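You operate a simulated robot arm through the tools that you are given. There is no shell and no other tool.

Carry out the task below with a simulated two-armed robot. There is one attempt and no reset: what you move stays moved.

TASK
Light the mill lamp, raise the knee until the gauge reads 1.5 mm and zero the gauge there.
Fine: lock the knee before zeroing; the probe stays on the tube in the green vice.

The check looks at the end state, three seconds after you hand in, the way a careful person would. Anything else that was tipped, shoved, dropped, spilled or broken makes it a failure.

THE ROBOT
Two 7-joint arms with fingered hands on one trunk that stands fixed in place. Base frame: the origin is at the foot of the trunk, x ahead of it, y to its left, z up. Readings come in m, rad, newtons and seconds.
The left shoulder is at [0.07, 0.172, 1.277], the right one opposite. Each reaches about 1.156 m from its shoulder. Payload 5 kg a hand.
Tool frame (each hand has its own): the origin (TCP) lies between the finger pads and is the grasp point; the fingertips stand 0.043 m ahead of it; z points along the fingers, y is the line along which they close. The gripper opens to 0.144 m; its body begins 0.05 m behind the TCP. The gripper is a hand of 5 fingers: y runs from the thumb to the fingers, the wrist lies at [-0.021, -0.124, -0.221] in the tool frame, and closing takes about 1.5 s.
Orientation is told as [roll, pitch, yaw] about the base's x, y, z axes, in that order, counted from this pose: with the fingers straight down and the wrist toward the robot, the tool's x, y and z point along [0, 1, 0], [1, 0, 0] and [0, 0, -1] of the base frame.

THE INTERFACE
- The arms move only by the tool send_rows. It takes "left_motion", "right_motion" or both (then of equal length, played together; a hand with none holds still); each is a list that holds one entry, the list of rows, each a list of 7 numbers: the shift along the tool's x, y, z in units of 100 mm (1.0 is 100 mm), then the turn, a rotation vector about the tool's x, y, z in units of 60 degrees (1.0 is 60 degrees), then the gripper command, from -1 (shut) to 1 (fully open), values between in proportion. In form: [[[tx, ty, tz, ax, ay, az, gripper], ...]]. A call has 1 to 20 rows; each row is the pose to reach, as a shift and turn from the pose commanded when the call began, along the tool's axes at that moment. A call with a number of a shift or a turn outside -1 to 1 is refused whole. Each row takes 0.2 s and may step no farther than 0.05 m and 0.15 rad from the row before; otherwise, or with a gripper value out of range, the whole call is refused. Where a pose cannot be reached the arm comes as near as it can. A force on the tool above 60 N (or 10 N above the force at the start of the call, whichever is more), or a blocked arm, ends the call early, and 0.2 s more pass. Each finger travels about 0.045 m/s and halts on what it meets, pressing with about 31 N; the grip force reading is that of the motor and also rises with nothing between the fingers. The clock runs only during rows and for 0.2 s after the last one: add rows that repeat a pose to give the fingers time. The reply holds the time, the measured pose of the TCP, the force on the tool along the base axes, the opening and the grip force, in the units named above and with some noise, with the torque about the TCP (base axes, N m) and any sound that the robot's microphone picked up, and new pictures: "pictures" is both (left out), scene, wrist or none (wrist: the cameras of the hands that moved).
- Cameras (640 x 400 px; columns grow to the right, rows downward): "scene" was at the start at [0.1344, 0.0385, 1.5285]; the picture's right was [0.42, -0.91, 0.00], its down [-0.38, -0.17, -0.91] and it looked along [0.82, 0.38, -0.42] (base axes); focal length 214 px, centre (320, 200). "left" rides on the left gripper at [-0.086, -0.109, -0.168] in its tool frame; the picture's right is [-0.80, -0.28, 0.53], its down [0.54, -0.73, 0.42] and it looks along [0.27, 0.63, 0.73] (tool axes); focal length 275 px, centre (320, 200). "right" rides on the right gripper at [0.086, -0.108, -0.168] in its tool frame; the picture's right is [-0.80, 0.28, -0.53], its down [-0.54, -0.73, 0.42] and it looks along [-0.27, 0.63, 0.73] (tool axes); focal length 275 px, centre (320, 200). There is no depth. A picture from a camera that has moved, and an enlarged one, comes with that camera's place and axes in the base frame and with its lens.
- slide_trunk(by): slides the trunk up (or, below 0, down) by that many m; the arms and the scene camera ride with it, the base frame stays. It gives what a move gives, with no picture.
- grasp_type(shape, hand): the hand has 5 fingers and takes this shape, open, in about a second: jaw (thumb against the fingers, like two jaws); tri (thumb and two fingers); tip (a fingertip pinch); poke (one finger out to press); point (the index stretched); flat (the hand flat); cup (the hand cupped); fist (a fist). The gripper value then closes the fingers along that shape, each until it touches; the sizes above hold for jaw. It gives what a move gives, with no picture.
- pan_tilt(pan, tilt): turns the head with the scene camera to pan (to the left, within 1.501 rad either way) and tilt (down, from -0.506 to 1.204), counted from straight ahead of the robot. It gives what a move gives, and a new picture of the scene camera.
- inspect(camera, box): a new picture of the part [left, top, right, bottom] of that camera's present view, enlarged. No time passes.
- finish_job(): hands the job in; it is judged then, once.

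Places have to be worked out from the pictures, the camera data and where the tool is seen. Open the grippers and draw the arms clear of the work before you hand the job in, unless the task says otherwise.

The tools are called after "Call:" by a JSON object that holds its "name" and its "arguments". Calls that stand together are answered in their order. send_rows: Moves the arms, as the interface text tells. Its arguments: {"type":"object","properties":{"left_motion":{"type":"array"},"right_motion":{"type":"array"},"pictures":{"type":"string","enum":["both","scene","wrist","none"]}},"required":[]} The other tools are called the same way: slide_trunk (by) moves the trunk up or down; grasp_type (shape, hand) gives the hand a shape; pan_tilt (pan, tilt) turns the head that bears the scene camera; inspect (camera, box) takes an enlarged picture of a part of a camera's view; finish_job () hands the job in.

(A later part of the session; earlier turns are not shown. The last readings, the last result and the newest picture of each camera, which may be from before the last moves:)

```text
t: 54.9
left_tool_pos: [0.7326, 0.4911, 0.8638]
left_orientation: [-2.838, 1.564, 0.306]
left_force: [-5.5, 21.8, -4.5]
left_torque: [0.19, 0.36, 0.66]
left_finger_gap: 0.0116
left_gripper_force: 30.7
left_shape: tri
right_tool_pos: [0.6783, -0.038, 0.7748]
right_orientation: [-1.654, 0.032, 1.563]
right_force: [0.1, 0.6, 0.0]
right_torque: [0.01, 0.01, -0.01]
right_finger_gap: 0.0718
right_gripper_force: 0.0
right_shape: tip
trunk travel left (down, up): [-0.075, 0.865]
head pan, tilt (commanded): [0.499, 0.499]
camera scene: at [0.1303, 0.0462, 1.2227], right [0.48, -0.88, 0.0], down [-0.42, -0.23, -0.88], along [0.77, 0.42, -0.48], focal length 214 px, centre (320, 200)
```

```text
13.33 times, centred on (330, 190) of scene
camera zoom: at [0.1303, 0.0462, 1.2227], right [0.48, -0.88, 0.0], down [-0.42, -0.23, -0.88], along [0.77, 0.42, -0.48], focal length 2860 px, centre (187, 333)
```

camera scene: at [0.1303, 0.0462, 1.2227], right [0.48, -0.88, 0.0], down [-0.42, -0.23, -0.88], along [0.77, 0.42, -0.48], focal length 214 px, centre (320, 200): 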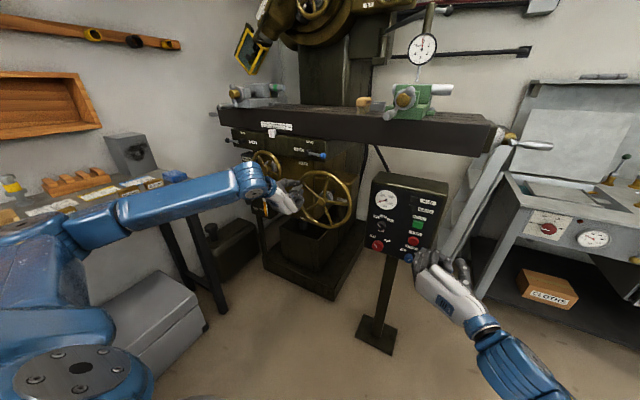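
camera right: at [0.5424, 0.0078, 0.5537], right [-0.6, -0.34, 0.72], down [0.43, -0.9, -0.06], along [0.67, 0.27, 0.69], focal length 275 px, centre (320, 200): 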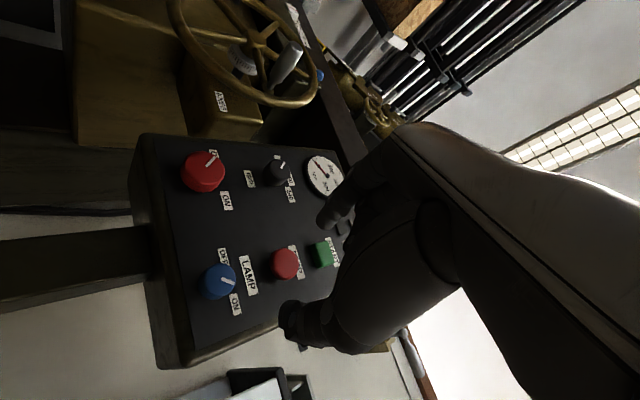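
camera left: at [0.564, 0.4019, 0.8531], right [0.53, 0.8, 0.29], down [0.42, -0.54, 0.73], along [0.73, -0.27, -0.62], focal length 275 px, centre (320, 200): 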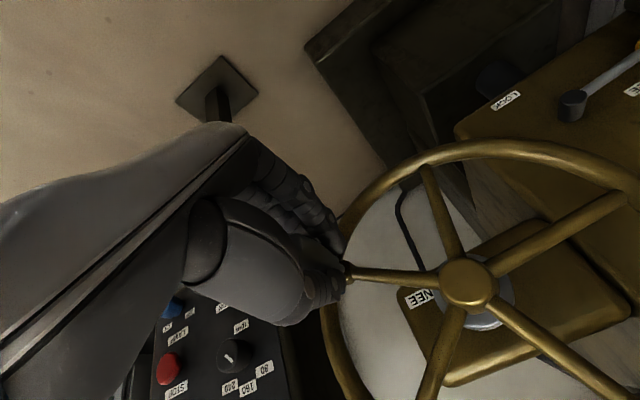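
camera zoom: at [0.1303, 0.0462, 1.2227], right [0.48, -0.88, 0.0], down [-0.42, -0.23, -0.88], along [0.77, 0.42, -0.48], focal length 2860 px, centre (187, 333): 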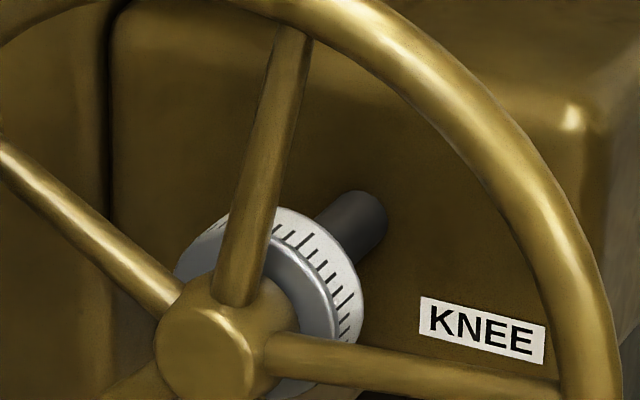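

The gap reads about 28 px at 3.6 px/mm ≈ 7.8 mm now, so it seems to be closing slowly. I carry on over the top of the circle.

Call:
{"name": "send_rows", "arguments": {"left_motion": [[[0.097, -0.155, 0, 0, 0, 0, -1], [0.231, -0.28, 0, 0, 0, 0, -1], [0.386, -0.381, 0, 0, 0, 0, -1], [0.555, -0.452, 0, 0, 0, 0, -1], [0.734, -0.494, 0, 0, 0, 0, -1], [0.918, -0.503, 0, 0, 0, 0, -1]]], "pictures": "scene"}}

Call:
{"name": "inspect", "arguments": {"camera": "scene", "box": [285, 130, 365, 240]}}

Call:
{"name": "inspect", "arguments": {"camera": "scene", "box": [410, 72, 440, 92]}}

```text
t: 56.3
left_tool_pos: [0.7312, 0.3957, 0.9121]
left_orientation: [-2.891, 1.564, 0.25]
left_force: [4.2, 12.7, 7.3]
left_torque: [0.04, -0.24, 0.42]
left_finger_gap: 0.0106
left_gripper_force: 31.1
left_shape: tri
right_tool_pos: [0.6785, -0.0399, 0.7766]
right_orientation: [-1.655, 0.03, 1.565]
right_force: [0.5, 0.3, 0.6]
right_torque: [0.0, 0.0, -0.04]
right_finger_gap: 0.0718
right_gripper_force: 0.1
right_shape: tip
trunk travel left (down, up): [-0.075, 0.865]
head pan, tilt (commanded): [0.499, 0.499]
camera scene: at [0.1302, 0.0438, 1.2227], right [0.48, -0.88, 0.0], down [-0.42, -0.23, -0.88], along [0.77, 0.42, -0.48], focal length 214 px, centre (320, 200)
```

scene: 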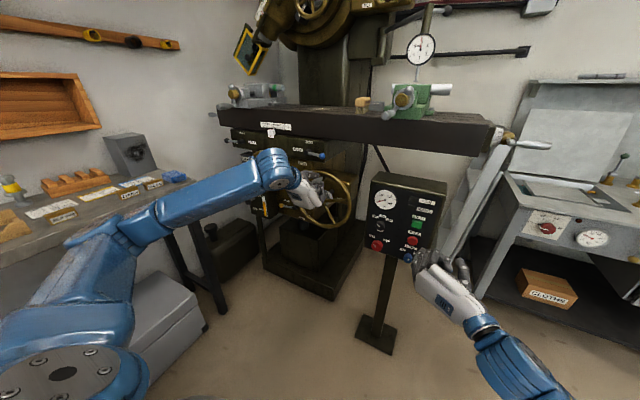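

```text
3.64 times, centred on (325, 185) of scene
camera zoom: at [0.1302, 0.0438, 1.2227], right [0.48, -0.88, 0.0], down [-0.42, -0.23, -0.88], along [0.77, 0.42, -0.48], focal length 780 px, centre (302, 254)
```

zoom: 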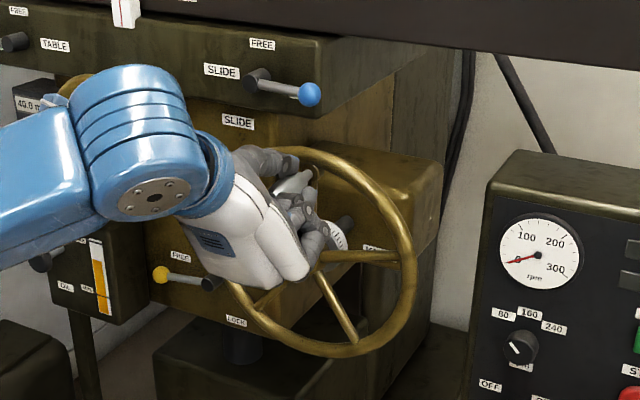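

```text
16.00 times, centred on (425, 82) of scene
camera zoom: at [0.1302, 0.0438, 1.2227], right [0.48, -0.88, 0.0], down [-0.42, -0.23, -0.88], along [0.77, 0.42, -0.48], focal length 3432 px, centre (-1360, 2088)
```

zoom: 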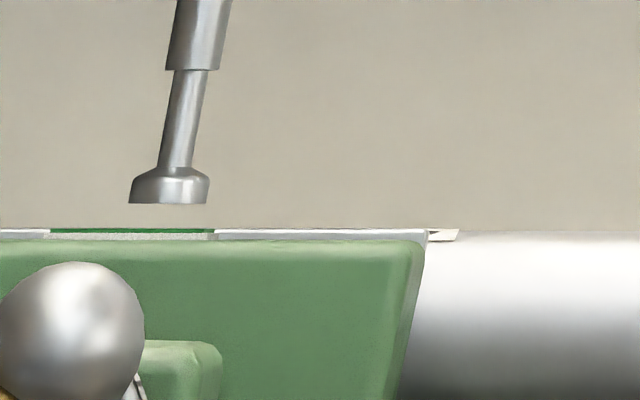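

Gap went from 28 to 25 px over 60°, so clockwise raises the knee at roughly 5 mm per turn; about 1.4 more turns to contact. I continue with two arcs (272°→332°→387°).

Call:
{"name": "send_rows", "arguments": {"left_motion": [[[0.185, 0.007, 0, 0, 0, 0, -1], [0.364, 0.062, 0, 0, 0, 0, -1], [0.53, 0.147, 0, 0, 0, 0, -1], [0.679, 0.259, 0, 0, 0, 0, -1], [0.806, 0.395, 0, 0, 0, 0, -1], [0.908, 0.552, 0, 0, 0, 0, -1]]], "pictures": "none"}}

Call:
{"name": "send_rows", "arguments": {"left_motion": [[[0.073, 0.171, 0, 0, 0, 0, -1], [0.115, 0.353, 0, 0, 0, 0, -1], [0.124, 0.539, 0, 0, 0, 0, -1], [0.102, 0.724, 0, 0, 0, 0, -1], [0.047, 0.903, 0, 0, 0, 0, -1], [0.008, 0.988, 0, 0, 0, 0, -1]]], "pictures": "scene"}}

Call:
{"name": "inspect", "arguments": {"camera": "scene", "box": [410, 72, 440, 92]}}

Call:
{"name": "inspect", "arguments": {"camera": "scene", "box": [285, 140, 365, 250]}}

```text
t: 57.7
left_tool_pos: [0.7315, 0.3072, 0.8557]
left_orientation: [-2.605, 1.567, 0.538]
left_force: [5.7, 15.3, 5.4]
left_torque: [0.07, -0.2, 0.5]
left_finger_gap: 0.0102
left_gripper_force: 30.9
left_shape: tri
right_tool_pos: [0.6786, -0.0388, 0.7762]
right_orientation: [-1.655, 0.03, 1.565]
right_force: [-0.1, 0.0, 0.1]
right_torque: [0.0, 0.02, -0.01]
right_finger_gap: 0.0719
right_gripper_force: 0.0
right_shape: tip
trunk travel left (down, up): [-0.075, 0.865]
head pan, tilt (commanded): [0.499, 0.499]
```

```text
t: 59.1
left_tool_pos: [0.7318, 0.3058, 0.7595]
left_orientation: [-2.791, 1.563, 0.352]
left_force: [1.4, 12.2, 26.4]
left_torque: [0.0, -0.99, 0.52]
left_finger_gap: 0.0099
left_gripper_force: 30.9
left_shape: tri
right_tool_pos: [0.6773, -0.04, 0.778]
right_orientation: [-1.656, 0.029, 1.563]
right_force: [0.6, -0.4, 0.3]
right_torque: [0.0, 0.01, -0.01]
right_finger_gap: 0.0718
right_gripper_force: 0.0
right_shape: tip
trunk travel left (down, up): [-0.075, 0.865]
head pan, tilt (commanded): [0.499, 0.499]
camera scene: at [0.1282, 0.0434, 1.223], right [0.48, -0.88, 0.0], down [-0.42, -0.23, -0.88], along [0.77, 0.42, -0.48], focal length 214 px, centre (320, 200)
```

scene: 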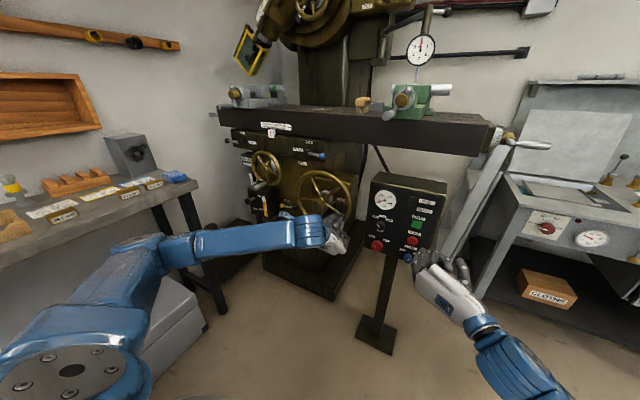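

```text
16.00 times, centred on (425, 82) of scene
camera zoom: at [0.1282, 0.0434, 1.223], right [0.48, -0.88, 0.0], down [-0.42, -0.23, -0.88], along [0.77, 0.42, -0.48], focal length 3432 px, centre (-1360, 2088)
```

zoom: 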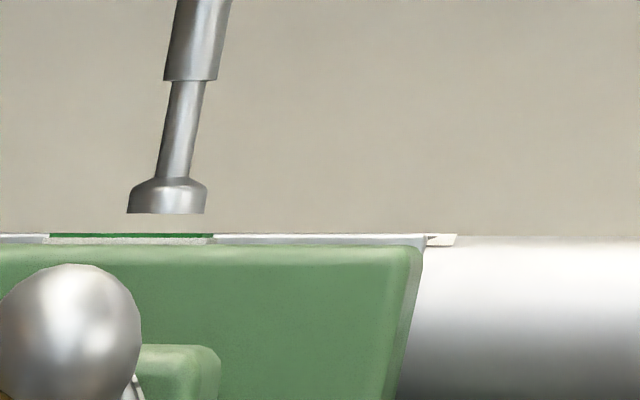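

```text
3.64 times, centred on (325, 195) of scene
camera zoom: at [0.1282, 0.0434, 1.223], right [0.48, -0.88, 0.0], down [-0.42, -0.23, -0.88], along [0.77, 0.42, -0.48], focal length 780 px, centre (302, 218)
```

zoom: 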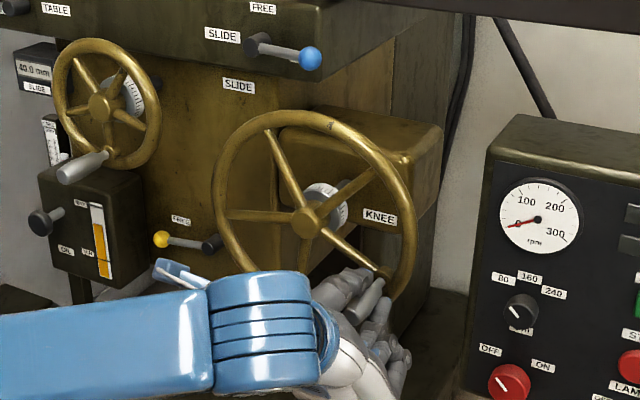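

Gap is now 20 px (≈5.5 mm), so roughly 4.4 mm per turn; forces tell me the circle centre is nearer y 0.403, z 0.808. I go on with two more arcs using the corrected circle.

Call:
{"name": "send_rows", "arguments": {"left_motion": [[[-0.123, 0.139, 0, 0, 0, 0, -1], [-0.246, 0.276, 0, 0, 0, 0, -1], [-0.391, 0.389, 0, 0, 0, 0, -1], [-0.554, 0.475, 0, 0, 0, 0, -1], [-0.729, 0.532, 0, 0, 0, 0, -1], [-0.911, 0.558, 0, 0, 0, 0, -1], [-0.966, 0.559, 0, 0, 0, 0, -1]]], "pictures": "none"}}

Call:
{"name": "send_rows", "arguments": {"left_motion": [[[-0.183, -0.016, 0, 0, 0, 0, -1], [-0.361, -0.064, 0, 0, 0, 0, -1], [-0.528, -0.141, 0, 0, 0, 0, -1], [-0.678, -0.247, 0, 0, 0, 0, -1], [-0.808, -0.377, 0, 0, 0, 0, -1], [-0.914, -0.527, 0, 0, 0, 0, -1], [-0.956, -0.609, 0, 0, 0, 0, -1]]], "pictures": "scene"}}

Call:
{"name": "inspect", "arguments": {"camera": "scene", "box": [410, 72, 440, 92]}}

Call:
{"name": "inspect", "arguments": {"camera": "scene", "box": [285, 140, 365, 250]}}

```text
t: 60.7
left_tool_pos: [0.7319, 0.4003, 0.703]
left_orientation: [-2.56, 1.563, 0.58]
left_force: [-3.4, -19.6, 13.8]
left_torque: [-0.1, -0.43, -0.59]
left_finger_gap: 0.0114
left_gripper_force: 31.0
left_shape: tri
right_tool_pos: [0.6796, -0.0424, 0.7774]
right_orientation: [-1.654, 0.027, 1.561]
right_force: [-0.1, -0.3, -1.6]
right_torque: [-0.01, -0.05, 0.01]
right_finger_gap: 0.0717
right_gripper_force: 0.0
right_shape: tip
trunk travel left (down, up): [-0.075, 0.865]
head pan, tilt (commanded): [0.499, 0.499]
```

```text
t: 62.3
left_tool_pos: [0.732, 0.4992, 0.7619]
left_orientation: [-1.823, 1.567, 1.321]
left_force: [-5.1, -21.6, -9.8]
left_torque: [-0.07, 0.65, -0.77]
left_finger_gap: 0.0128
left_gripper_force: 30.5
left_shape: tri
right_tool_pos: [0.6797, -0.0396, 0.7754]
right_orientation: [-1.651, 0.028, 1.565]
right_force: [-0.4, 0.0, 0.2]
right_torque: [-0.01, 0.02, 0.0]
right_finger_gap: 0.0719
right_gripper_force: 0.0
right_shape: tip
trunk travel left (down, up): [-0.075, 0.865]
head pan, tilt (commanded): [0.499, 0.499]
camera scene: at [0.1307, 0.0425, 1.2224], right [0.48, -0.88, 0.0], down [-0.42, -0.23, -0.88], along [0.77, 0.42, -0.48], focal length 214 px, centre (320, 200)
```

scene: 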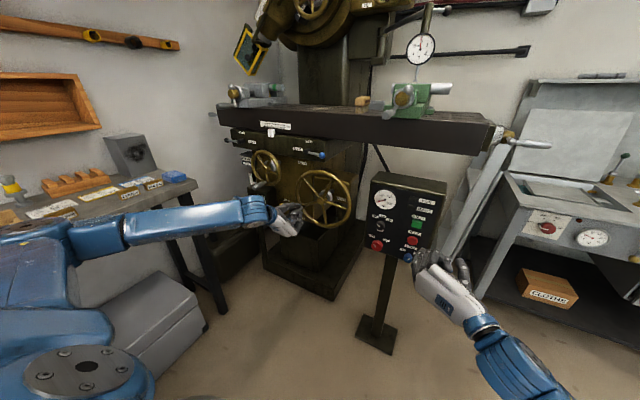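

```text
16.00 times, centred on (425, 82) of scene
camera zoom: at [0.1307, 0.0425, 1.2224], right [0.48, -0.88, 0.0], down [-0.42, -0.23, -0.88], along [0.77, 0.42, -0.48], focal length 3432 px, centre (-1360, 2088)
```

zoom: 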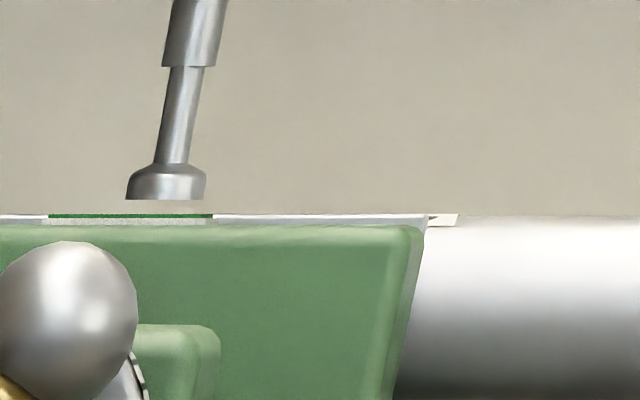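

```text
3.64 times, centred on (325, 195) of scene
camera zoom: at [0.1307, 0.0425, 1.2224], right [0.48, -0.88, 0.0], down [-0.42, -0.23, -0.88], along [0.77, 0.42, -0.48], focal length 780 px, centre (302, 218)
```

zoom: 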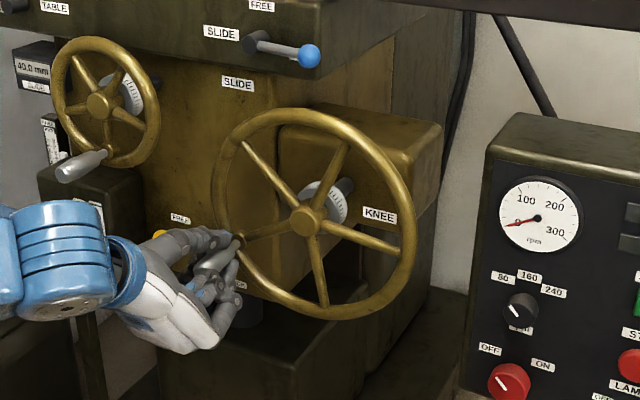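

Gap is 14 px (≈3.9 mm); about 4.7 mm per turn, and the wheel rises with the knee, which I add to the path. Two more arcs to the top of the circle.

Call:
{"name": "send_rows", "arguments": {"left_motion": [[[-0.04, -0.178, 0, 0, 0, 0, -1], [-0.078, -0.358, 0, 0, 0, 0, -1], [-0.085, -0.544, 0, 0, 0, 0, -1], [-0.059, -0.728, 0, 0, 0, 0, -1], [-0.002, -0.905, 0, 0, 0, 0, -1], [0.029, -0.973, 0, 0, 0, 0, -1]]], "pictures": "none"}}

Call:
{"name": "send_rows", "arguments": {"left_motion": [[[0.097, -0.157, 0, 0, 0, 0, -1], [0.22, -0.295, 0, 0, 0, 0, -1], [0.365, -0.409, 0, 0, 0, 0, -1], [0.528, -0.497, 0, 0, 0, 0, -1], [0.703, -0.555, 0, 0, 0, 0, -1], [0.885, -0.582, 0, 0, 0, 0, -1], [0.94, -0.584, 0, 0, 0, 0, -1]]], "pictures": "scene"}}

Call:
{"name": "inspect", "arguments": {"camera": "scene", "box": [410, 72, 440, 92]}}

Call:
{"name": "inspect", "arguments": {"camera": "scene", "box": [285, 140, 365, 250]}}

```text
t: 63.7
left_tool_pos: [0.7321, 0.5003, 0.8629]
left_orientation: [-2.679, 1.564, 0.467]
left_force: [-14.5, 22.4, -9.6]
left_torque: [0.29, 0.74, 0.32]
left_finger_gap: 0.013
left_gripper_force: 31.3
left_shape: tri
right_tool_pos: [0.6783, -0.039, 0.7766]
right_orientation: [-1.656, 0.031, 1.565]
right_force: [-0.1, 0.2, -0.1]
right_torque: [-0.01, 0.06, -0.03]
right_finger_gap: 0.0717
right_gripper_force: 0.2
right_shape: tip
trunk travel left (down, up): [-0.075, 0.865]
head pan, tilt (commanded): [0.499, 0.499]
```

```text
t: 65.3
left_tool_pos: [0.7313, 0.4013, 0.9198]
left_orientation: [-2.821, 1.564, 0.32]
left_force: [1.6, 17.8, 9.9]
left_torque: [0.07, -0.08, 0.19]
left_finger_gap: 0.0124
left_gripper_force: 31.4
left_shape: tri
right_tool_pos: [0.6793, -0.0397, 0.7764]
right_orientation: [-1.655, 0.029, 1.564]
right_force: [0.1, 0.3, 1.0]
right_torque: [0.02, 0.0, 0.01]
right_finger_gap: 0.0719
right_gripper_force: 0.1
right_shape: tip
trunk travel left (down, up): [-0.075, 0.865]
head pan, tilt (commanded): [0.499, 0.499]
camera scene: at [0.1297, 0.0449, 1.2226], right [0.48, -0.88, 0.0], down [-0.42, -0.23, -0.88], along [0.77, 0.42, -0.48], focal length 214 px, centre (320, 200)
```

scene: 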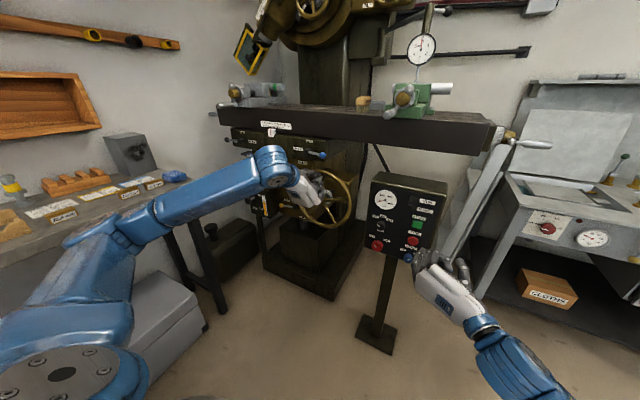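

```text
16.00 times, centred on (425, 82) of scene
camera zoom: at [0.1297, 0.0449, 1.2226], right [0.48, -0.88, 0.0], down [-0.42, -0.23, -0.88], along [0.77, 0.42, -0.48], focal length 3432 px, centre (-1360, 2088)
```

zoom: 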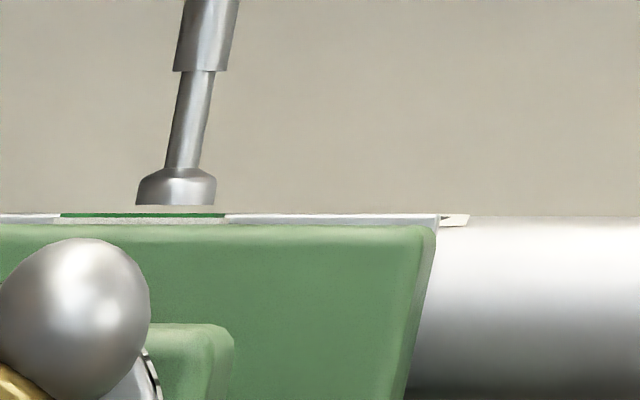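

```text
3.64 times, centred on (325, 195) of scene
camera zoom: at [0.1297, 0.0449, 1.2226], right [0.48, -0.88, 0.0], down [-0.42, -0.23, -0.88], along [0.77, 0.42, -0.48], focal length 780 px, centre (302, 218)
```

zoom: 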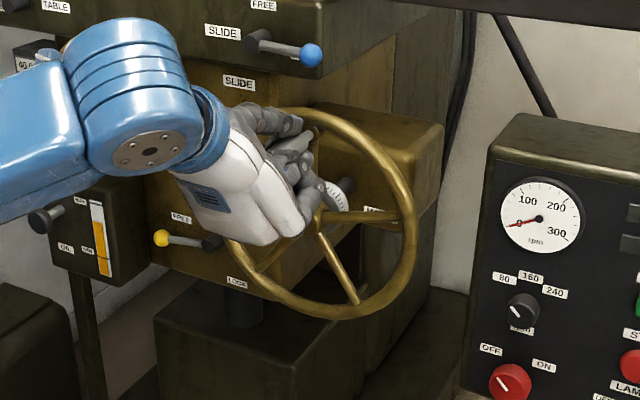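

Gap 8.5 px (≈2.5 mm). Two more arcs bring the handle to about 4 o'clock, leaving under 1 mm to contact.

Call:
{"name": "send_rows", "arguments": {"left_motion": [[[0.184, 0.001, 0, 0, 0, 0, -1], [0.363, 0.047, 0, 0, 0, 0, -1], [0.53, 0.124, 0, 0, 0, 0, -1], [0.681, 0.228, 0, 0, 0, 0, -1], [0.812, 0.358, 0, 0, 0, 0, -1], [0.918, 0.508, 0, 0, 0, 0, -1]]], "pictures": "none"}}

Call:
{"name": "send_rows", "arguments": {"left_motion": [[[0.078, 0.165, 0, 0, 0, 0, -1], [0.126, 0.343, 0, 0, 0, 0, -1], [0.142, 0.525, 0, 0, 0, 0, -1], [0.126, 0.708, 0, 0, 0, 0, -1], [0.078, 0.886, 0, 0, 0, 0, -1], [0.043, 0.97, 0, 0, 0, 0, -1]]], "pictures": "scene"}}

Call:
{"name": "inspect", "arguments": {"camera": "scene", "box": [410, 72, 440, 92]}}

Call:
{"name": "inspect", "arguments": {"camera": "scene", "box": [400, 28, 440, 68]}}

Call:
{"name": "inspect", "arguments": {"camera": "scene", "box": [285, 140, 365, 250]}}

```text
t: 66.7
left_tool_pos: [0.7324, 0.3133, 0.8655]
left_orientation: [-2.576, 1.567, 0.572]
left_force: [-12.0, 35.9, -4.1]
left_torque: [0.33, 0.46, 0.67]
left_finger_gap: 0.0126
left_gripper_force: 31.0
left_shape: tri
right_tool_pos: [0.6783, -0.038, 0.7758]
right_orientation: [-1.654, 0.031, 1.564]
right_force: [-0.4, -0.4, 0.5]
right_torque: [-0.01, 0.01, -0.01]
right_finger_gap: 0.0718
right_gripper_force: 0.1
right_shape: tip
trunk travel left (down, up): [-0.075, 0.865]
head pan, tilt (commanded): [0.499, 0.499]
```

```text
t: 68.1
left_tool_pos: [0.7314, 0.3076, 0.7764]
left_orientation: [-3.012, 1.555, 0.133]
left_force: [-6.7, 39.1, 33.7]
left_torque: [0.01, -0.98, 0.76]
left_finger_gap: 0.0116
left_gripper_force: 30.7
left_shape: tri
right_tool_pos: [0.6768, -0.0379, 0.7793]
right_orientation: [-1.657, 0.03, 1.563]
right_force: [0.5, 0.6, -0.6]
right_torque: [-0.03, -0.01, -0.03]
right_finger_gap: 0.0718
right_gripper_force: 0.1
right_shape: tip
trunk travel left (down, up): [-0.075, 0.865]
head pan, tilt (commanded): [0.499, 0.499]
camera scene: at [0.1269, 0.0454, 1.2231], right [0.48, -0.88, 0.0], down [-0.42, -0.23, -0.88], along [0.77, 0.42, -0.48], focal length 214 px, centre (320, 200)
```

scene: 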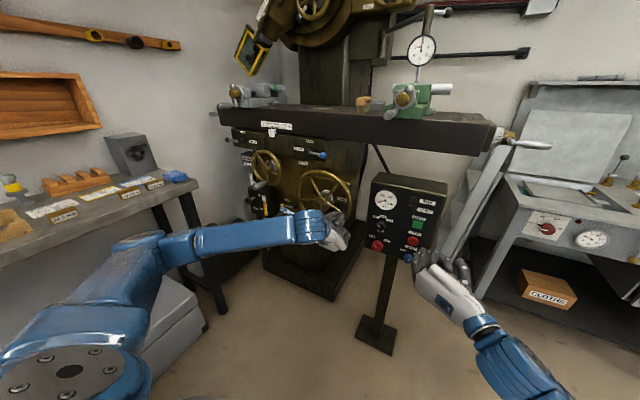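

```text
16.00 times, centred on (425, 82) of scene
camera zoom: at [0.1269, 0.0454, 1.2231], right [0.48, -0.88, 0.0], down [-0.42, -0.23, -0.88], along [0.77, 0.42, -0.48], focal length 3432 px, centre (-1360, 2088)
```

zoom: 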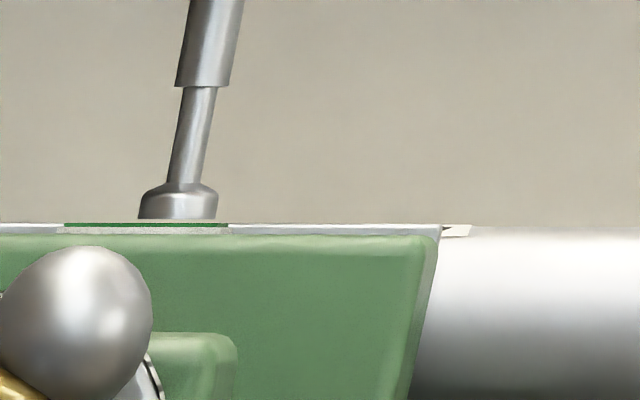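

```text
10.00 times, centred on (420, 48) of scene
camera zoom: at [0.1269, 0.0454, 1.2231], right [0.48, -0.88, 0.0], down [-0.42, -0.23, -0.88], along [0.77, 0.42, -0.48], focal length 2145 px, centre (-680, 1720)
```

zoom: 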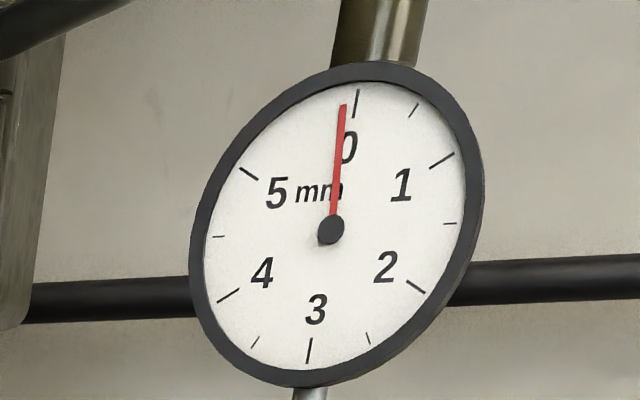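

```text
3.64 times, centred on (325, 195) of scene
camera zoom: at [0.1269, 0.0454, 1.2231], right [0.48, -0.88, 0.0], down [-0.42, -0.23, -0.88], along [0.77, 0.42, -0.48], focal length 780 px, centre (302, 218)
```

zoom: 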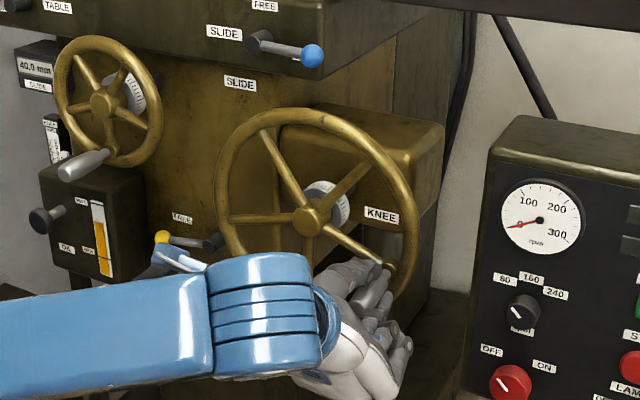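

Gap is down to 4.5 px (≈1.3 mm) and the gauge still rests at about −0.1. The handle has shifted slightly in the grip (inward pull), so I move the assumed centre to y 0.408, z 0.8165 and go on to the bottom.

Call:
{"name": "send_rows", "arguments": {"left_motion": [[[-0.153, 0.156, 0, 0, 0, 0, -1], [-0.271, 0.295, 0, 0, 0, 0, -1], [-0.413, 0.412, 0, 0, 0, 0, -1], [-0.573, 0.503, 0, 0, 0, 0, -1], [-0.747, 0.565, 0, 0, 0, 0, -1], [-0.929, 0.595, 0, 0, 0, 0, -1], [-0.966, 0.597, 0, 0, 0, 0, -1]]], "pictures": "both"}}

Call:
{"name": "inspect", "arguments": {"camera": "scene", "box": [410, 72, 440, 92]}}

Call:
{"name": "inspect", "arguments": {"camera": "scene", "box": [400, 28, 440, 68]}}

Call:
{"name": "inspect", "arguments": {"camera": "left", "box": [220, 180, 460, 380]}}

```text
t: 69.7
left_tool_pos: [0.7311, 0.3997, 0.7114]
left_orientation: [-2.12, 1.568, 1.023]
left_force: [-6.1, -18.3, 3.4]
left_torque: [-0.13, 0.12, -0.81]
left_finger_gap: 0.0124
left_gripper_force: 31.3
left_shape: tri
right_tool_pos: [0.6779, -0.0407, 0.7763]
right_orientation: [-1.655, 0.03, 1.563]
right_force: [-1.1, -0.5, 0.4]
right_torque: [0.01, 0.0, 0.02]
right_finger_gap: 0.0718
right_gripper_force: 0.0
right_shape: tip
trunk travel left (down, up): [-0.075, 0.865]
head pan, tilt (commanded): [0.499, 0.499]
camera scene: at [0.1295, 0.0419, 1.2226], right [0.48, -0.88, 0.0], down [-0.42, -0.23, -0.88], along [0.77, 0.42, -0.48], focal length 214 px, centre (320, 200)
camera left: at [0.5639, 0.4857, 0.8189], right [0.53, 0.8, 0.29], down [0.42, -0.54, 0.72], along [0.73, -0.27, -0.63], focal length 275 px, centre (320, 200)
```

scene: 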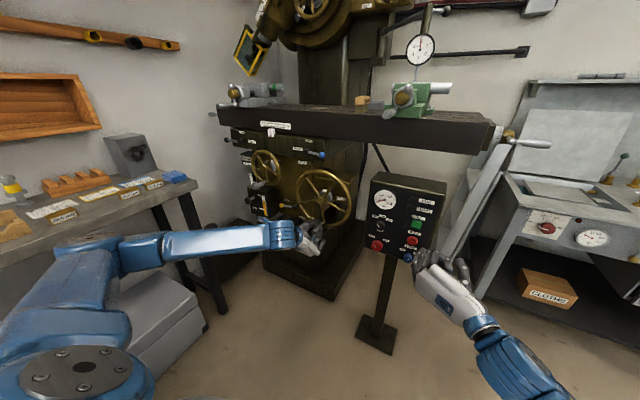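
left: 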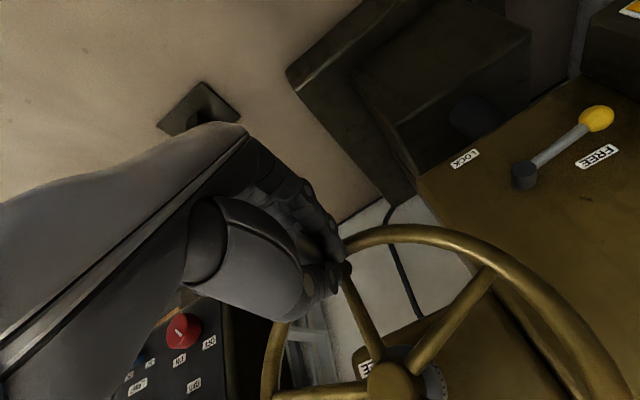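

```text
16.00 times, centred on (425, 82) of scene
camera zoom: at [0.1295, 0.0419, 1.2226], right [0.48, -0.88, 0.0], down [-0.42, -0.23, -0.88], along [0.77, 0.42, -0.48], focal length 3432 px, centre (-1360, 2088)
```

zoom: 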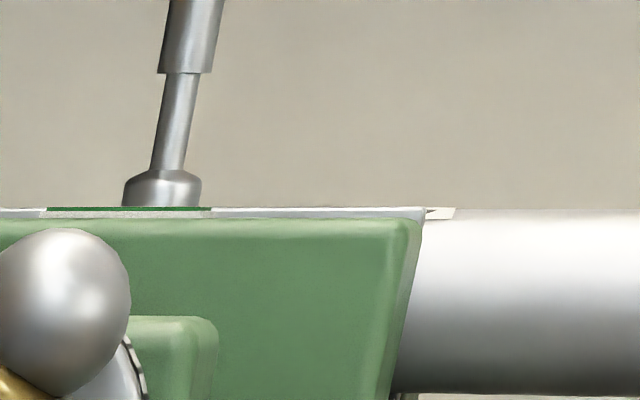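

```text
10.00 times, centred on (420, 48) of scene
camera zoom: at [0.1295, 0.0419, 1.2226], right [0.48, -0.88, 0.0], down [-0.42, -0.23, -0.88], along [0.77, 0.42, -0.48], focal length 2145 px, centre (-680, 1720)
```

zoom: 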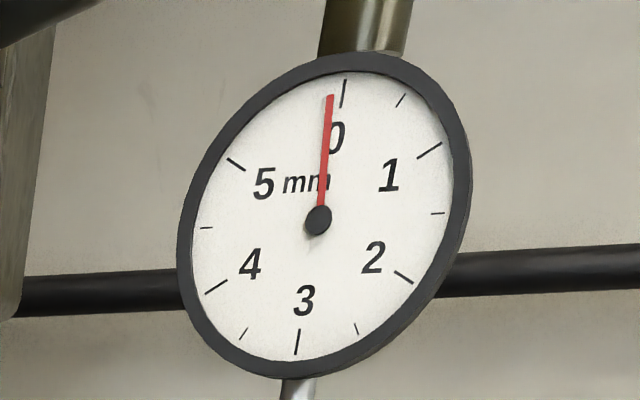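

```text
2.00 times, centred on (340, 280) of left
camera zoom: at [0.5639, 0.4857, 0.8189], right [0.53, 0.8, 0.29], down [0.42, -0.54, 0.72], along [0.73, -0.27, -0.63], focal length 551 px, centre (280, 40)
```

zoom: 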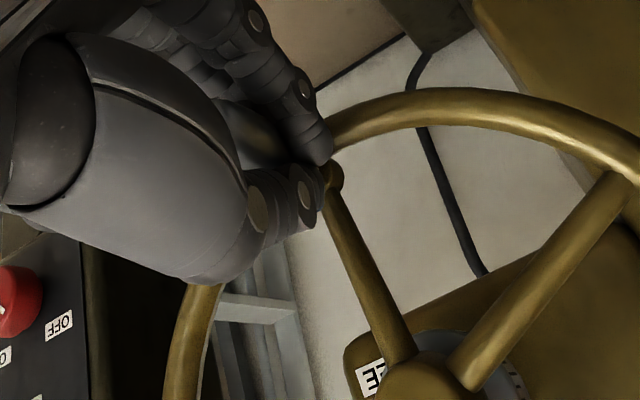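

Probe is just about touching the tube; the gauge rests at about −0.1 mm. I need roughly 1.6 mm more (about 115–130°). I do the next 60° and read the gauge.

Call:
{"name": "send_rows", "arguments": {"left_motion": [[[-0.184, -0.005, 0, 0, 0, 0, -1], [-0.365, -0.044, 0, 0, 0, 0, -1], [-0.536, -0.115, 0, 0, 0, 0, -1], [-0.693, -0.213, 0, 0, 0, 0, -1], [-0.83, -0.338, 0, 0, 0, 0, -1], [-0.944, -0.485, 0, 0, 0, 0, -1]]], "pictures": "none"}}

Call:
{"name": "inspect", "arguments": {"camera": "scene", "box": [400, 28, 440, 68]}}

Call:
{"name": "inspect", "arguments": {"camera": "scene", "box": [410, 72, 440, 92]}}

Call:
{"name": "inspect", "arguments": {"camera": "scene", "box": [285, 140, 365, 250]}}

```text
t: 71.1
left_tool_pos: [0.7316, 0.4967, 0.7611]
left_orientation: [-2.464, 1.563, 0.678]
left_force: [-10.1, -21.5, -1.5]
left_torque: [-0.2, 0.35, -0.9]
left_finger_gap: 0.0133
left_gripper_force: 31.0
left_shape: tri
right_tool_pos: [0.6796, -0.0413, 0.7762]
right_orientation: [-1.653, 0.028, 1.564]
right_force: [0.5, -0.6, 0.0]
right_torque: [0.05, -0.05, 0.01]
right_finger_gap: 0.0716
right_gripper_force: 0.1
right_shape: tip
trunk travel left (down, up): [-0.075, 0.865]
head pan, tilt (commanded): [0.499, 0.499]
```

```text
10.00 times, centred on (420, 48) of scene
camera zoom: at [0.1295, 0.0419, 1.2227], right [0.48, -0.88, 0.0], down [-0.42, -0.23, -0.88], along [0.77, 0.42, -0.48], focal length 2145 px, centre (-680, 1720)
```

zoom: 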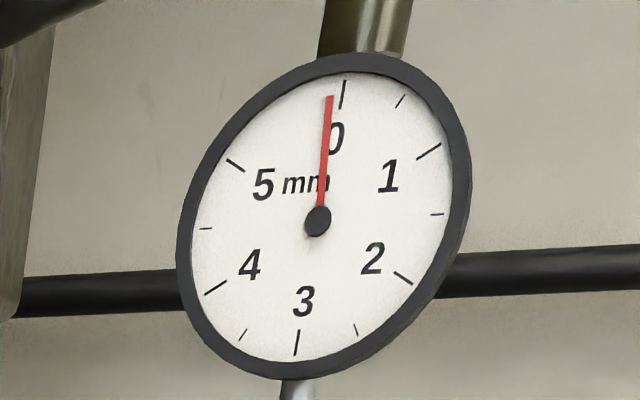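

```text
16.00 times, centred on (425, 82) of scene
camera zoom: at [0.1295, 0.0419, 1.2227], right [0.48, -0.88, 0.0], down [-0.42, -0.23, -0.88], along [0.77, 0.42, -0.48], focal length 3432 px, centre (-1360, 2088)
```

zoom: 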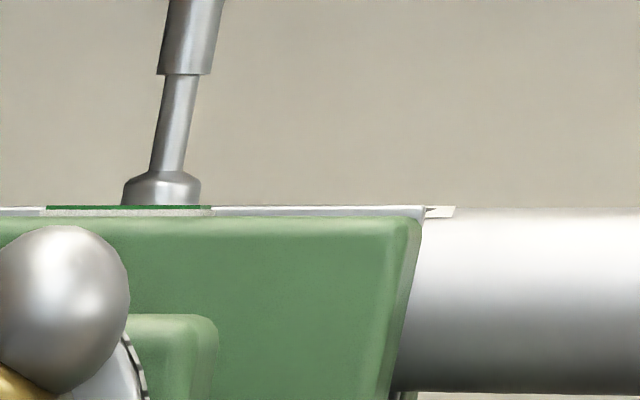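

```text
3.64 times, centred on (325, 195) of scene
camera zoom: at [0.1295, 0.0419, 1.2227], right [0.48, -0.88, 0.0], down [-0.42, -0.23, -0.88], along [0.77, 0.42, -0.48], focal length 780 px, centre (302, 218)
```

zoom: 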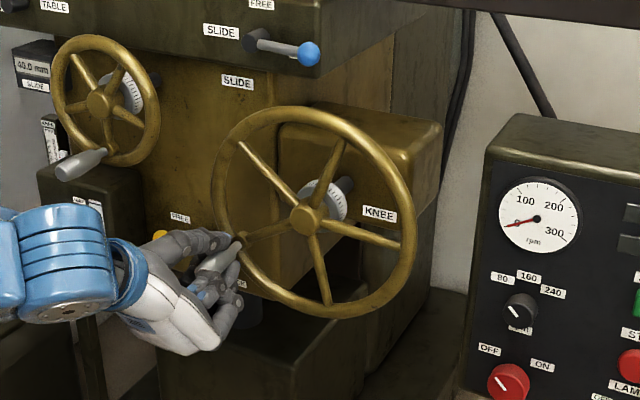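

Needle still rests at −0.1; the tube top has risen to camera height so the gap is hidden, and contact is imminent. I go another ~53° and read again.

Call:
{"name": "send_rows", "arguments": {"left_motion": [[[-0.052, -0.172, 0, 0, 0, 0, -1], [-0.109, -0.349, 0, 0, 0, 0, -1], [-0.135, -0.532, 0, 0, 0, 0, -1], [-0.128, -0.718, 0, 0, 0, 0, -1], [-0.09, -0.898, 0, 0, 0, 0, -1], [-0.072, -0.952, 0, 0, 0, 0, -1]]], "pictures": "none"}}

Call:
{"name": "inspect", "arguments": {"camera": "scene", "box": [400, 28, 440, 68]}}

Call:
{"name": "inspect", "arguments": {"camera": "scene", "box": [285, 140, 365, 250]}}

```text
t: 72.5
left_tool_pos: [0.7325, 0.5058, 0.8549]
left_orientation: [-2.203, 1.566, 0.942]
left_force: [-9.7, -4.2, -22.3]
left_torque: [0.1, 1.14, -0.39]
left_finger_gap: 0.0132
left_gripper_force: 31.3
left_shape: tri
right_tool_pos: [0.6796, -0.0374, 0.7755]
right_orientation: [-1.654, 0.03, 1.565]
right_force: [0.5, 0.4, -0.6]
right_torque: [0.0, -0.01, -0.03]
right_finger_gap: 0.072
right_gripper_force: 0.2
right_shape: tip
trunk travel left (down, up): [-0.075, 0.865]
head pan, tilt (commanded): [0.499, 0.499]
```

```text
10.00 times, centred on (420, 48) of scene
camera zoom: at [0.1312, 0.0449, 1.2223], right [0.48, -0.88, 0.0], down [-0.42, -0.23, -0.88], along [0.77, 0.42, -0.48], focal length 2145 px, centre (-680, 1720)
```

zoom: 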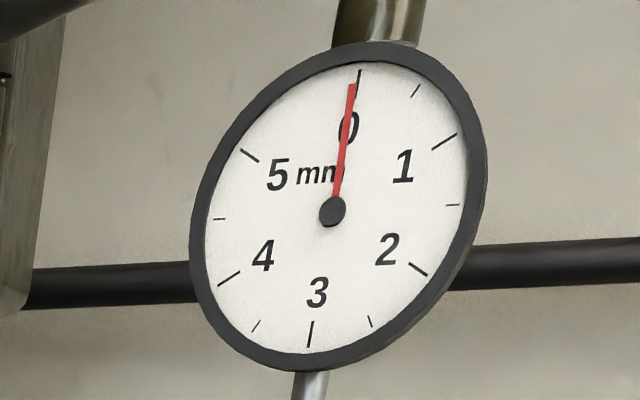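

```text
3.64 times, centred on (325, 195) of scene
camera zoom: at [0.1312, 0.0449, 1.2223], right [0.48, -0.88, 0.0], down [-0.42, -0.23, -0.88], along [0.77, 0.42, -0.48], focal length 780 px, centre (302, 218)
```

zoom: 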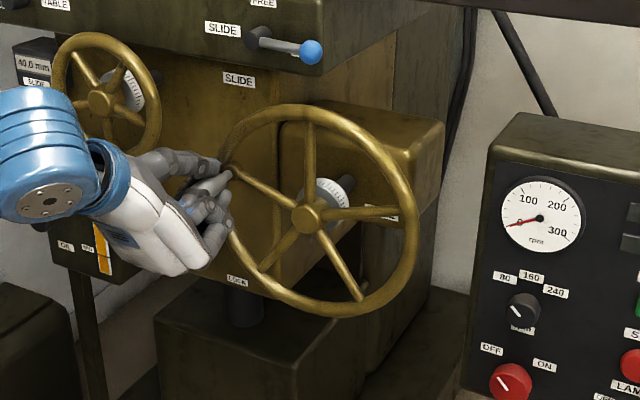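

The needle has begun to move (≈ −0.03), so the probe is on the tube. About 1.53 mm (≈110°) to go; I turn 55° and read.

Call:
{"name": "send_rows", "arguments": {"left_motion": [[[0.092, -0.165, 0, 0, 0, 0, -1], [0.198, -0.317, 0, 0, 0, 0, -1], [0.328, -0.449, 0, 0, 0, 0, -1], [0.478, -0.557, 0, 0, 0, 0, -1], [0.645, -0.636, 0, 0, 0, 0, -1], [0.733, -0.666, 0, 0, 0, 0, -1]]], "pictures": "none"}}

Call:
{"name": "inspect", "arguments": {"camera": "scene", "box": [400, 28, 440, 68]}}

Call:
{"name": "inspect", "arguments": {"camera": "scene", "box": [285, 140, 365, 250]}}

```text
t: 73.9
left_tool_pos: [0.7312, 0.4319, 0.9228]
left_orientation: [-2.811, 1.563, 0.335]
left_force: [-3.5, 15.8, -4.5]
left_torque: [0.23, 0.47, 0.15]
left_finger_gap: 0.013
left_gripper_force: 31.2
left_shape: tri
right_tool_pos: [0.6797, -0.0392, 0.7763]
right_orientation: [-1.654, 0.03, 1.566]
right_force: [0.0, -0.2, 0.2]
right_torque: [-0.03, 0.0, 0.0]
right_finger_gap: 0.0718
right_gripper_force: 0.0
right_shape: tip
trunk travel left (down, up): [-0.075, 0.865]
head pan, tilt (commanded): [0.499, 0.499]
```

```text
10.00 times, centred on (420, 48) of scene
camera zoom: at [0.1305, 0.0453, 1.2226], right [0.48, -0.88, 0.0], down [-0.42, -0.23, -0.88], along [0.77, 0.42, -0.48], focal length 2145 px, centre (-680, 1720)
```

zoom: 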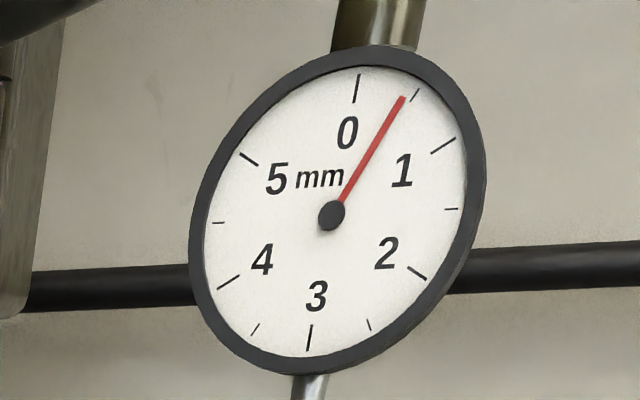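

```text
3.64 times, centred on (325, 195) of scene
camera zoom: at [0.1305, 0.0453, 1.2226], right [0.48, -0.88, 0.0], down [-0.42, -0.23, -0.88], along [0.77, 0.42, -0.48], focal length 780 px, centre (302, 218)
```

zoom: 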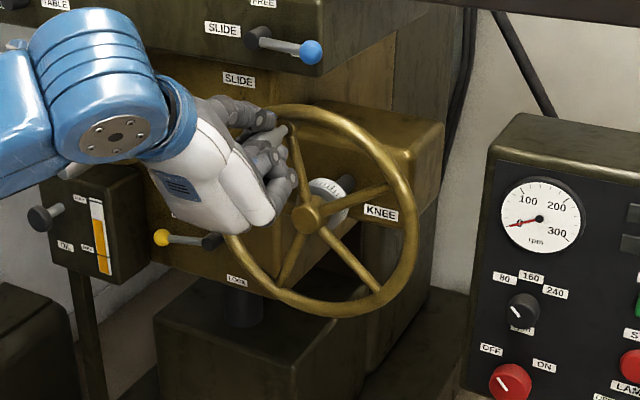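

Reading is about 0.42 mm now, after 55° of turn. I turn another 45° and re-read to pin down the rate.

Call:
{"name": "send_rows", "arguments": {"left_motion": [[[0.181, -0.033, 0, 0, 0, 0, -1], [0.365, -0.034, 0, 0, 0, 0, -1], [0.547, -0.003, 0, 0, 0, 0, -1], [0.721, 0.059, 0, 0, 0, 0, -1], [0.803, 0.102, 0, 0, 0, 0, -1]]], "pictures": "none"}}

Call:
{"name": "inspect", "arguments": {"camera": "scene", "box": [400, 28, 440, 68]}}

Call:
{"name": "inspect", "arguments": {"camera": "scene", "box": [285, 140, 365, 250]}}

```text
t: 75.1
left_tool_pos: [0.7317, 0.3508, 0.9109]
left_orientation: [-2.893, 1.568, 0.252]
left_force: [-1.4, 21.6, -1.6]
left_torque: [0.25, 0.38, 0.3]
left_finger_gap: 0.013
left_gripper_force: 31.4
left_shape: tri
right_tool_pos: [0.6798, -0.0377, 0.7765]
right_orientation: [-1.655, 0.032, 1.565]
right_force: [-0.5, 0.1, 0.2]
right_torque: [-0.04, 0.0, -0.01]
right_finger_gap: 0.0718
right_gripper_force: 0.0
right_shape: tip
trunk travel left (down, up): [-0.075, 0.865]
head pan, tilt (commanded): [0.499, 0.499]
```

```text
10.00 times, centred on (420, 48) of scene
camera zoom: at [0.1304, 0.0456, 1.2225], right [0.48, -0.88, 0.0], down [-0.42, -0.23, -0.88], along [0.77, 0.42, -0.48], focal length 2145 px, centre (-680, 1720)
```

zoom: 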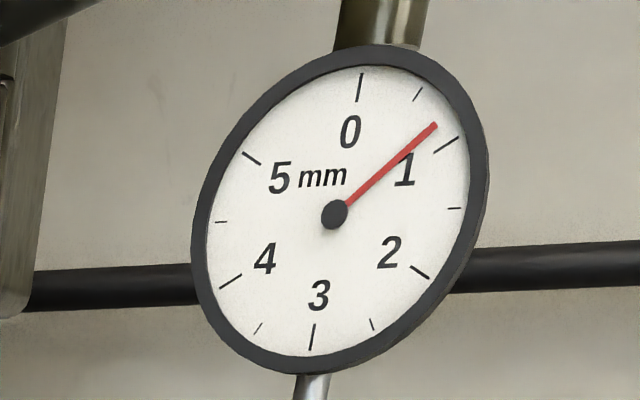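

```text
3.64 times, centred on (325, 195) of scene
camera zoom: at [0.1304, 0.0456, 1.2225], right [0.48, -0.88, 0.0], down [-0.42, -0.23, -0.88], along [0.77, 0.42, -0.48], focal length 780 px, centre (302, 218)
```

zoom: 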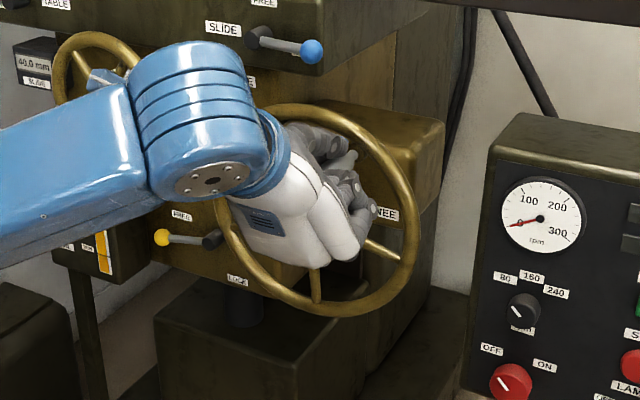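

Reading ≈0.79 mm; the rate works out at 3 mm per turn (120° per mm), so about 86° remain. I turn 55° more, then fine-tune.

Call:
{"name": "send_rows", "arguments": {"left_motion": [[[0.128, 0.109, 0, 0, 0, 0, -1], [0.258, 0.239, 0, 0, 0, 0, -1], [0.364, 0.389, 0, 0, 0, 0, -1], [0.441, 0.556, 0, 0, 0, 0, -1], [0.489, 0.734, 0, 0, 0, 0, -1], [0.501, 0.825, 0, 0, 0, 0, -1]]], "pictures": "none"}}

Call:
{"name": "inspect", "arguments": {"camera": "scene", "box": [400, 28, 440, 68]}}

Call:
{"name": "inspect", "arguments": {"camera": "scene", "box": [285, 140, 365, 250]}}

```text
t: 76.5
left_tool_pos: [0.7321, 0.3019, 0.8305]
left_orientation: [-3.007, 1.562, 0.138]
left_force: [-3.0, 30.3, 14.9]
left_torque: [0.18, -0.28, 0.5]
left_finger_gap: 0.0124
left_gripper_force: 31.1
left_shape: tri
right_tool_pos: [0.679, -0.0381, 0.7761]
right_orientation: [-1.656, 0.03, 1.565]
right_force: [-0.2, -0.2, -0.3]
right_torque: [-0.01, -0.02, -0.02]
right_finger_gap: 0.0718
right_gripper_force: 0.2
right_shape: tip
trunk travel left (down, up): [-0.075, 0.865]
head pan, tilt (commanded): [0.499, 0.499]
```

```text
10.00 times, centred on (420, 48) of scene
camera zoom: at [0.1289, 0.0456, 1.2228], right [0.48, -0.88, 0.0], down [-0.42, -0.23, -0.88], along [0.77, 0.42, -0.48], focal length 2145 px, centre (-680, 1720)
```

zoom: 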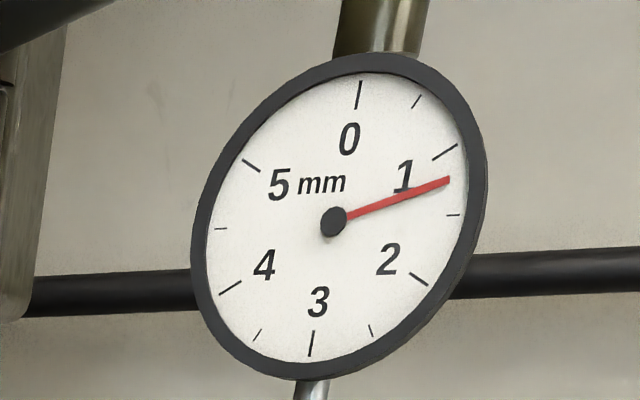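

```text
3.64 times, centred on (325, 195) of scene
camera zoom: at [0.1289, 0.0456, 1.2228], right [0.48, -0.88, 0.0], down [-0.42, -0.23, -0.88], along [0.77, 0.42, -0.48], focal length 780 px, centre (302, 218)
```

zoom: 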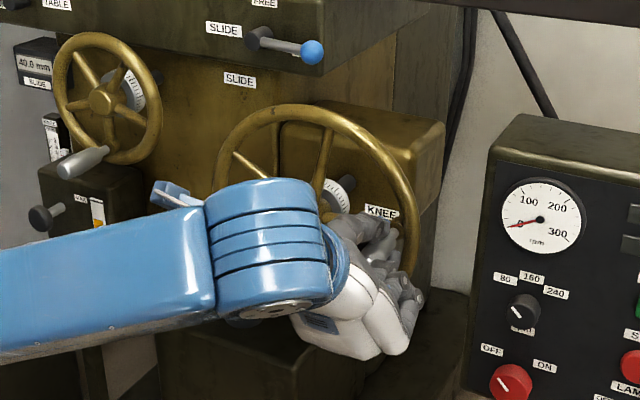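

Reading ≈1.23 mm, rate 122° per mm, so about 33° remain. I turn 26° first, then read.

Call:
{"name": "send_rows", "arguments": {"left_motion": [[[-0.01, 0.09, 0, 0, 0, 0, -1], [-0.02, 0.178, 0, 0, 0, 0, -1], [-0.035, 0.27, 0, 0, 0, 0, -1], [-0.05, 0.357, 0, 0, 0, 0, -1], [-0.085, 0.462, 0, 0, 0, 0, -1], [-0.085, 0.462, 0, 0, 0, 0, -1]]], "pictures": "none"}}

Call:
{"name": "inspect", "arguments": {"camera": "scene", "box": [400, 28, 440, 68]}}

```text
t: 77.9
left_tool_pos: [0.7313, 0.3074, 0.7834]
left_orientation: [-2.764, 1.563, 0.377]
left_force: [1.1, 12.8, 20.5]
left_torque: [-0.07, -0.55, 0.04]
left_finger_gap: 0.012
left_gripper_force: 31.3
left_shape: tri
right_tool_pos: [0.6791, -0.0398, 0.777]
right_orientation: [-1.657, 0.028, 1.565]
right_force: [0.4, -0.2, 0.2]
right_torque: [0.01, 0.01, 0.01]
right_finger_gap: 0.0717
right_gripper_force: 0.1
right_shape: tip
trunk travel left (down, up): [-0.075, 0.865]
head pan, tilt (commanded): [0.499, 0.499]
```

```text
10.00 times, centred on (420, 48) of scene
camera zoom: at [0.1287, 0.0436, 1.2227], right [0.48, -0.88, 0.0], down [-0.42, -0.23, -0.88], along [0.77, 0.42, -0.48], focal length 2145 px, centre (-680, 1720)
```

zoom: 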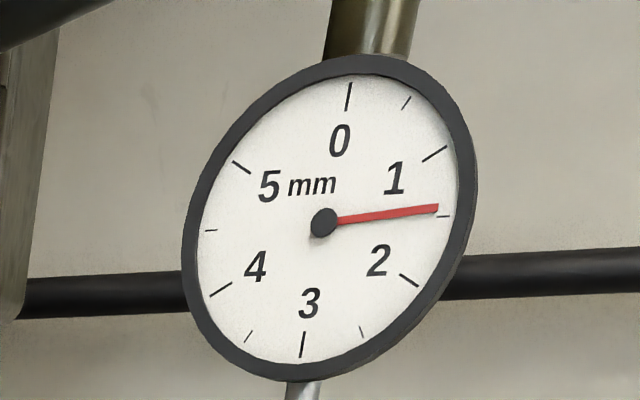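

Reading ≈1.44 mm; about 7° more needed.

Call:
{"name": "send_rows", "arguments": {"left_motion": [[[-0.018, 0.04, 0, 0, 0, 0, -1], [-0.035, 0.08, 0, 0, 0, 0, -1], [-0.053, 0.116, 0, 0, 0, 0, -1], [-0.053, 0.116, 0, 0, 0, 0, -1]]], "pictures": "none"}}

Call:
{"name": "inspect", "arguments": {"camera": "scene", "box": [400, 28, 440, 68]}}

Call:
{"name": "inspect", "arguments": {"camera": "scene", "box": [410, 36, 435, 61]}}

```text
t: 78.9
left_tool_pos: [0.7322, 0.312, 0.773]
left_orientation: [-2.655, 1.564, 0.488]
left_force: [1.4, 1.5, 21.6]
left_torque: [-0.12, -0.53, -0.21]
left_finger_gap: 0.0119
left_gripper_force: 31.1
left_shape: tri
right_tool_pos: [0.6785, -0.0408, 0.7769]
right_orientation: [-1.657, 0.03, 1.565]
right_force: [-0.4, -0.6, 0.1]
right_torque: [0.0, 0.02, -0.01]
right_finger_gap: 0.0719
right_gripper_force: 0.2
right_shape: tip
trunk travel left (down, up): [-0.075, 0.865]
head pan, tilt (commanded): [0.499, 0.499]
```

```text
10.00 times, centred on (420, 48) of scene
camera zoom: at [0.1286, 0.0428, 1.2228], right [0.48, -0.88, 0.0], down [-0.42, -0.23, -0.88], along [0.77, 0.42, -0.48], focal length 2145 px, centre (-680, 1720)
```

zoom: 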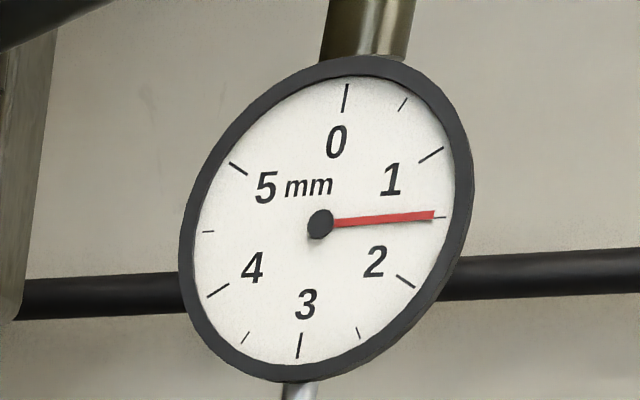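

```text
16.00 times, centred on (422, 48) of scene
camera zoom: at [0.1286, 0.0428, 1.2228], right [0.48, -0.88, 0.0], down [-0.42, -0.23, -0.88], along [0.77, 0.42, -0.48], focal length 3432 px, centre (-1320, 2624)
```

zoom: 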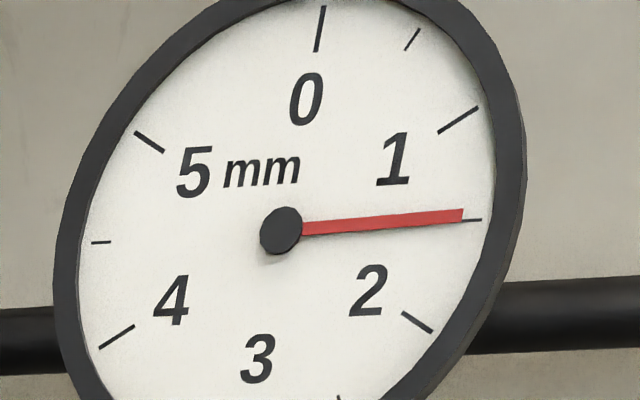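

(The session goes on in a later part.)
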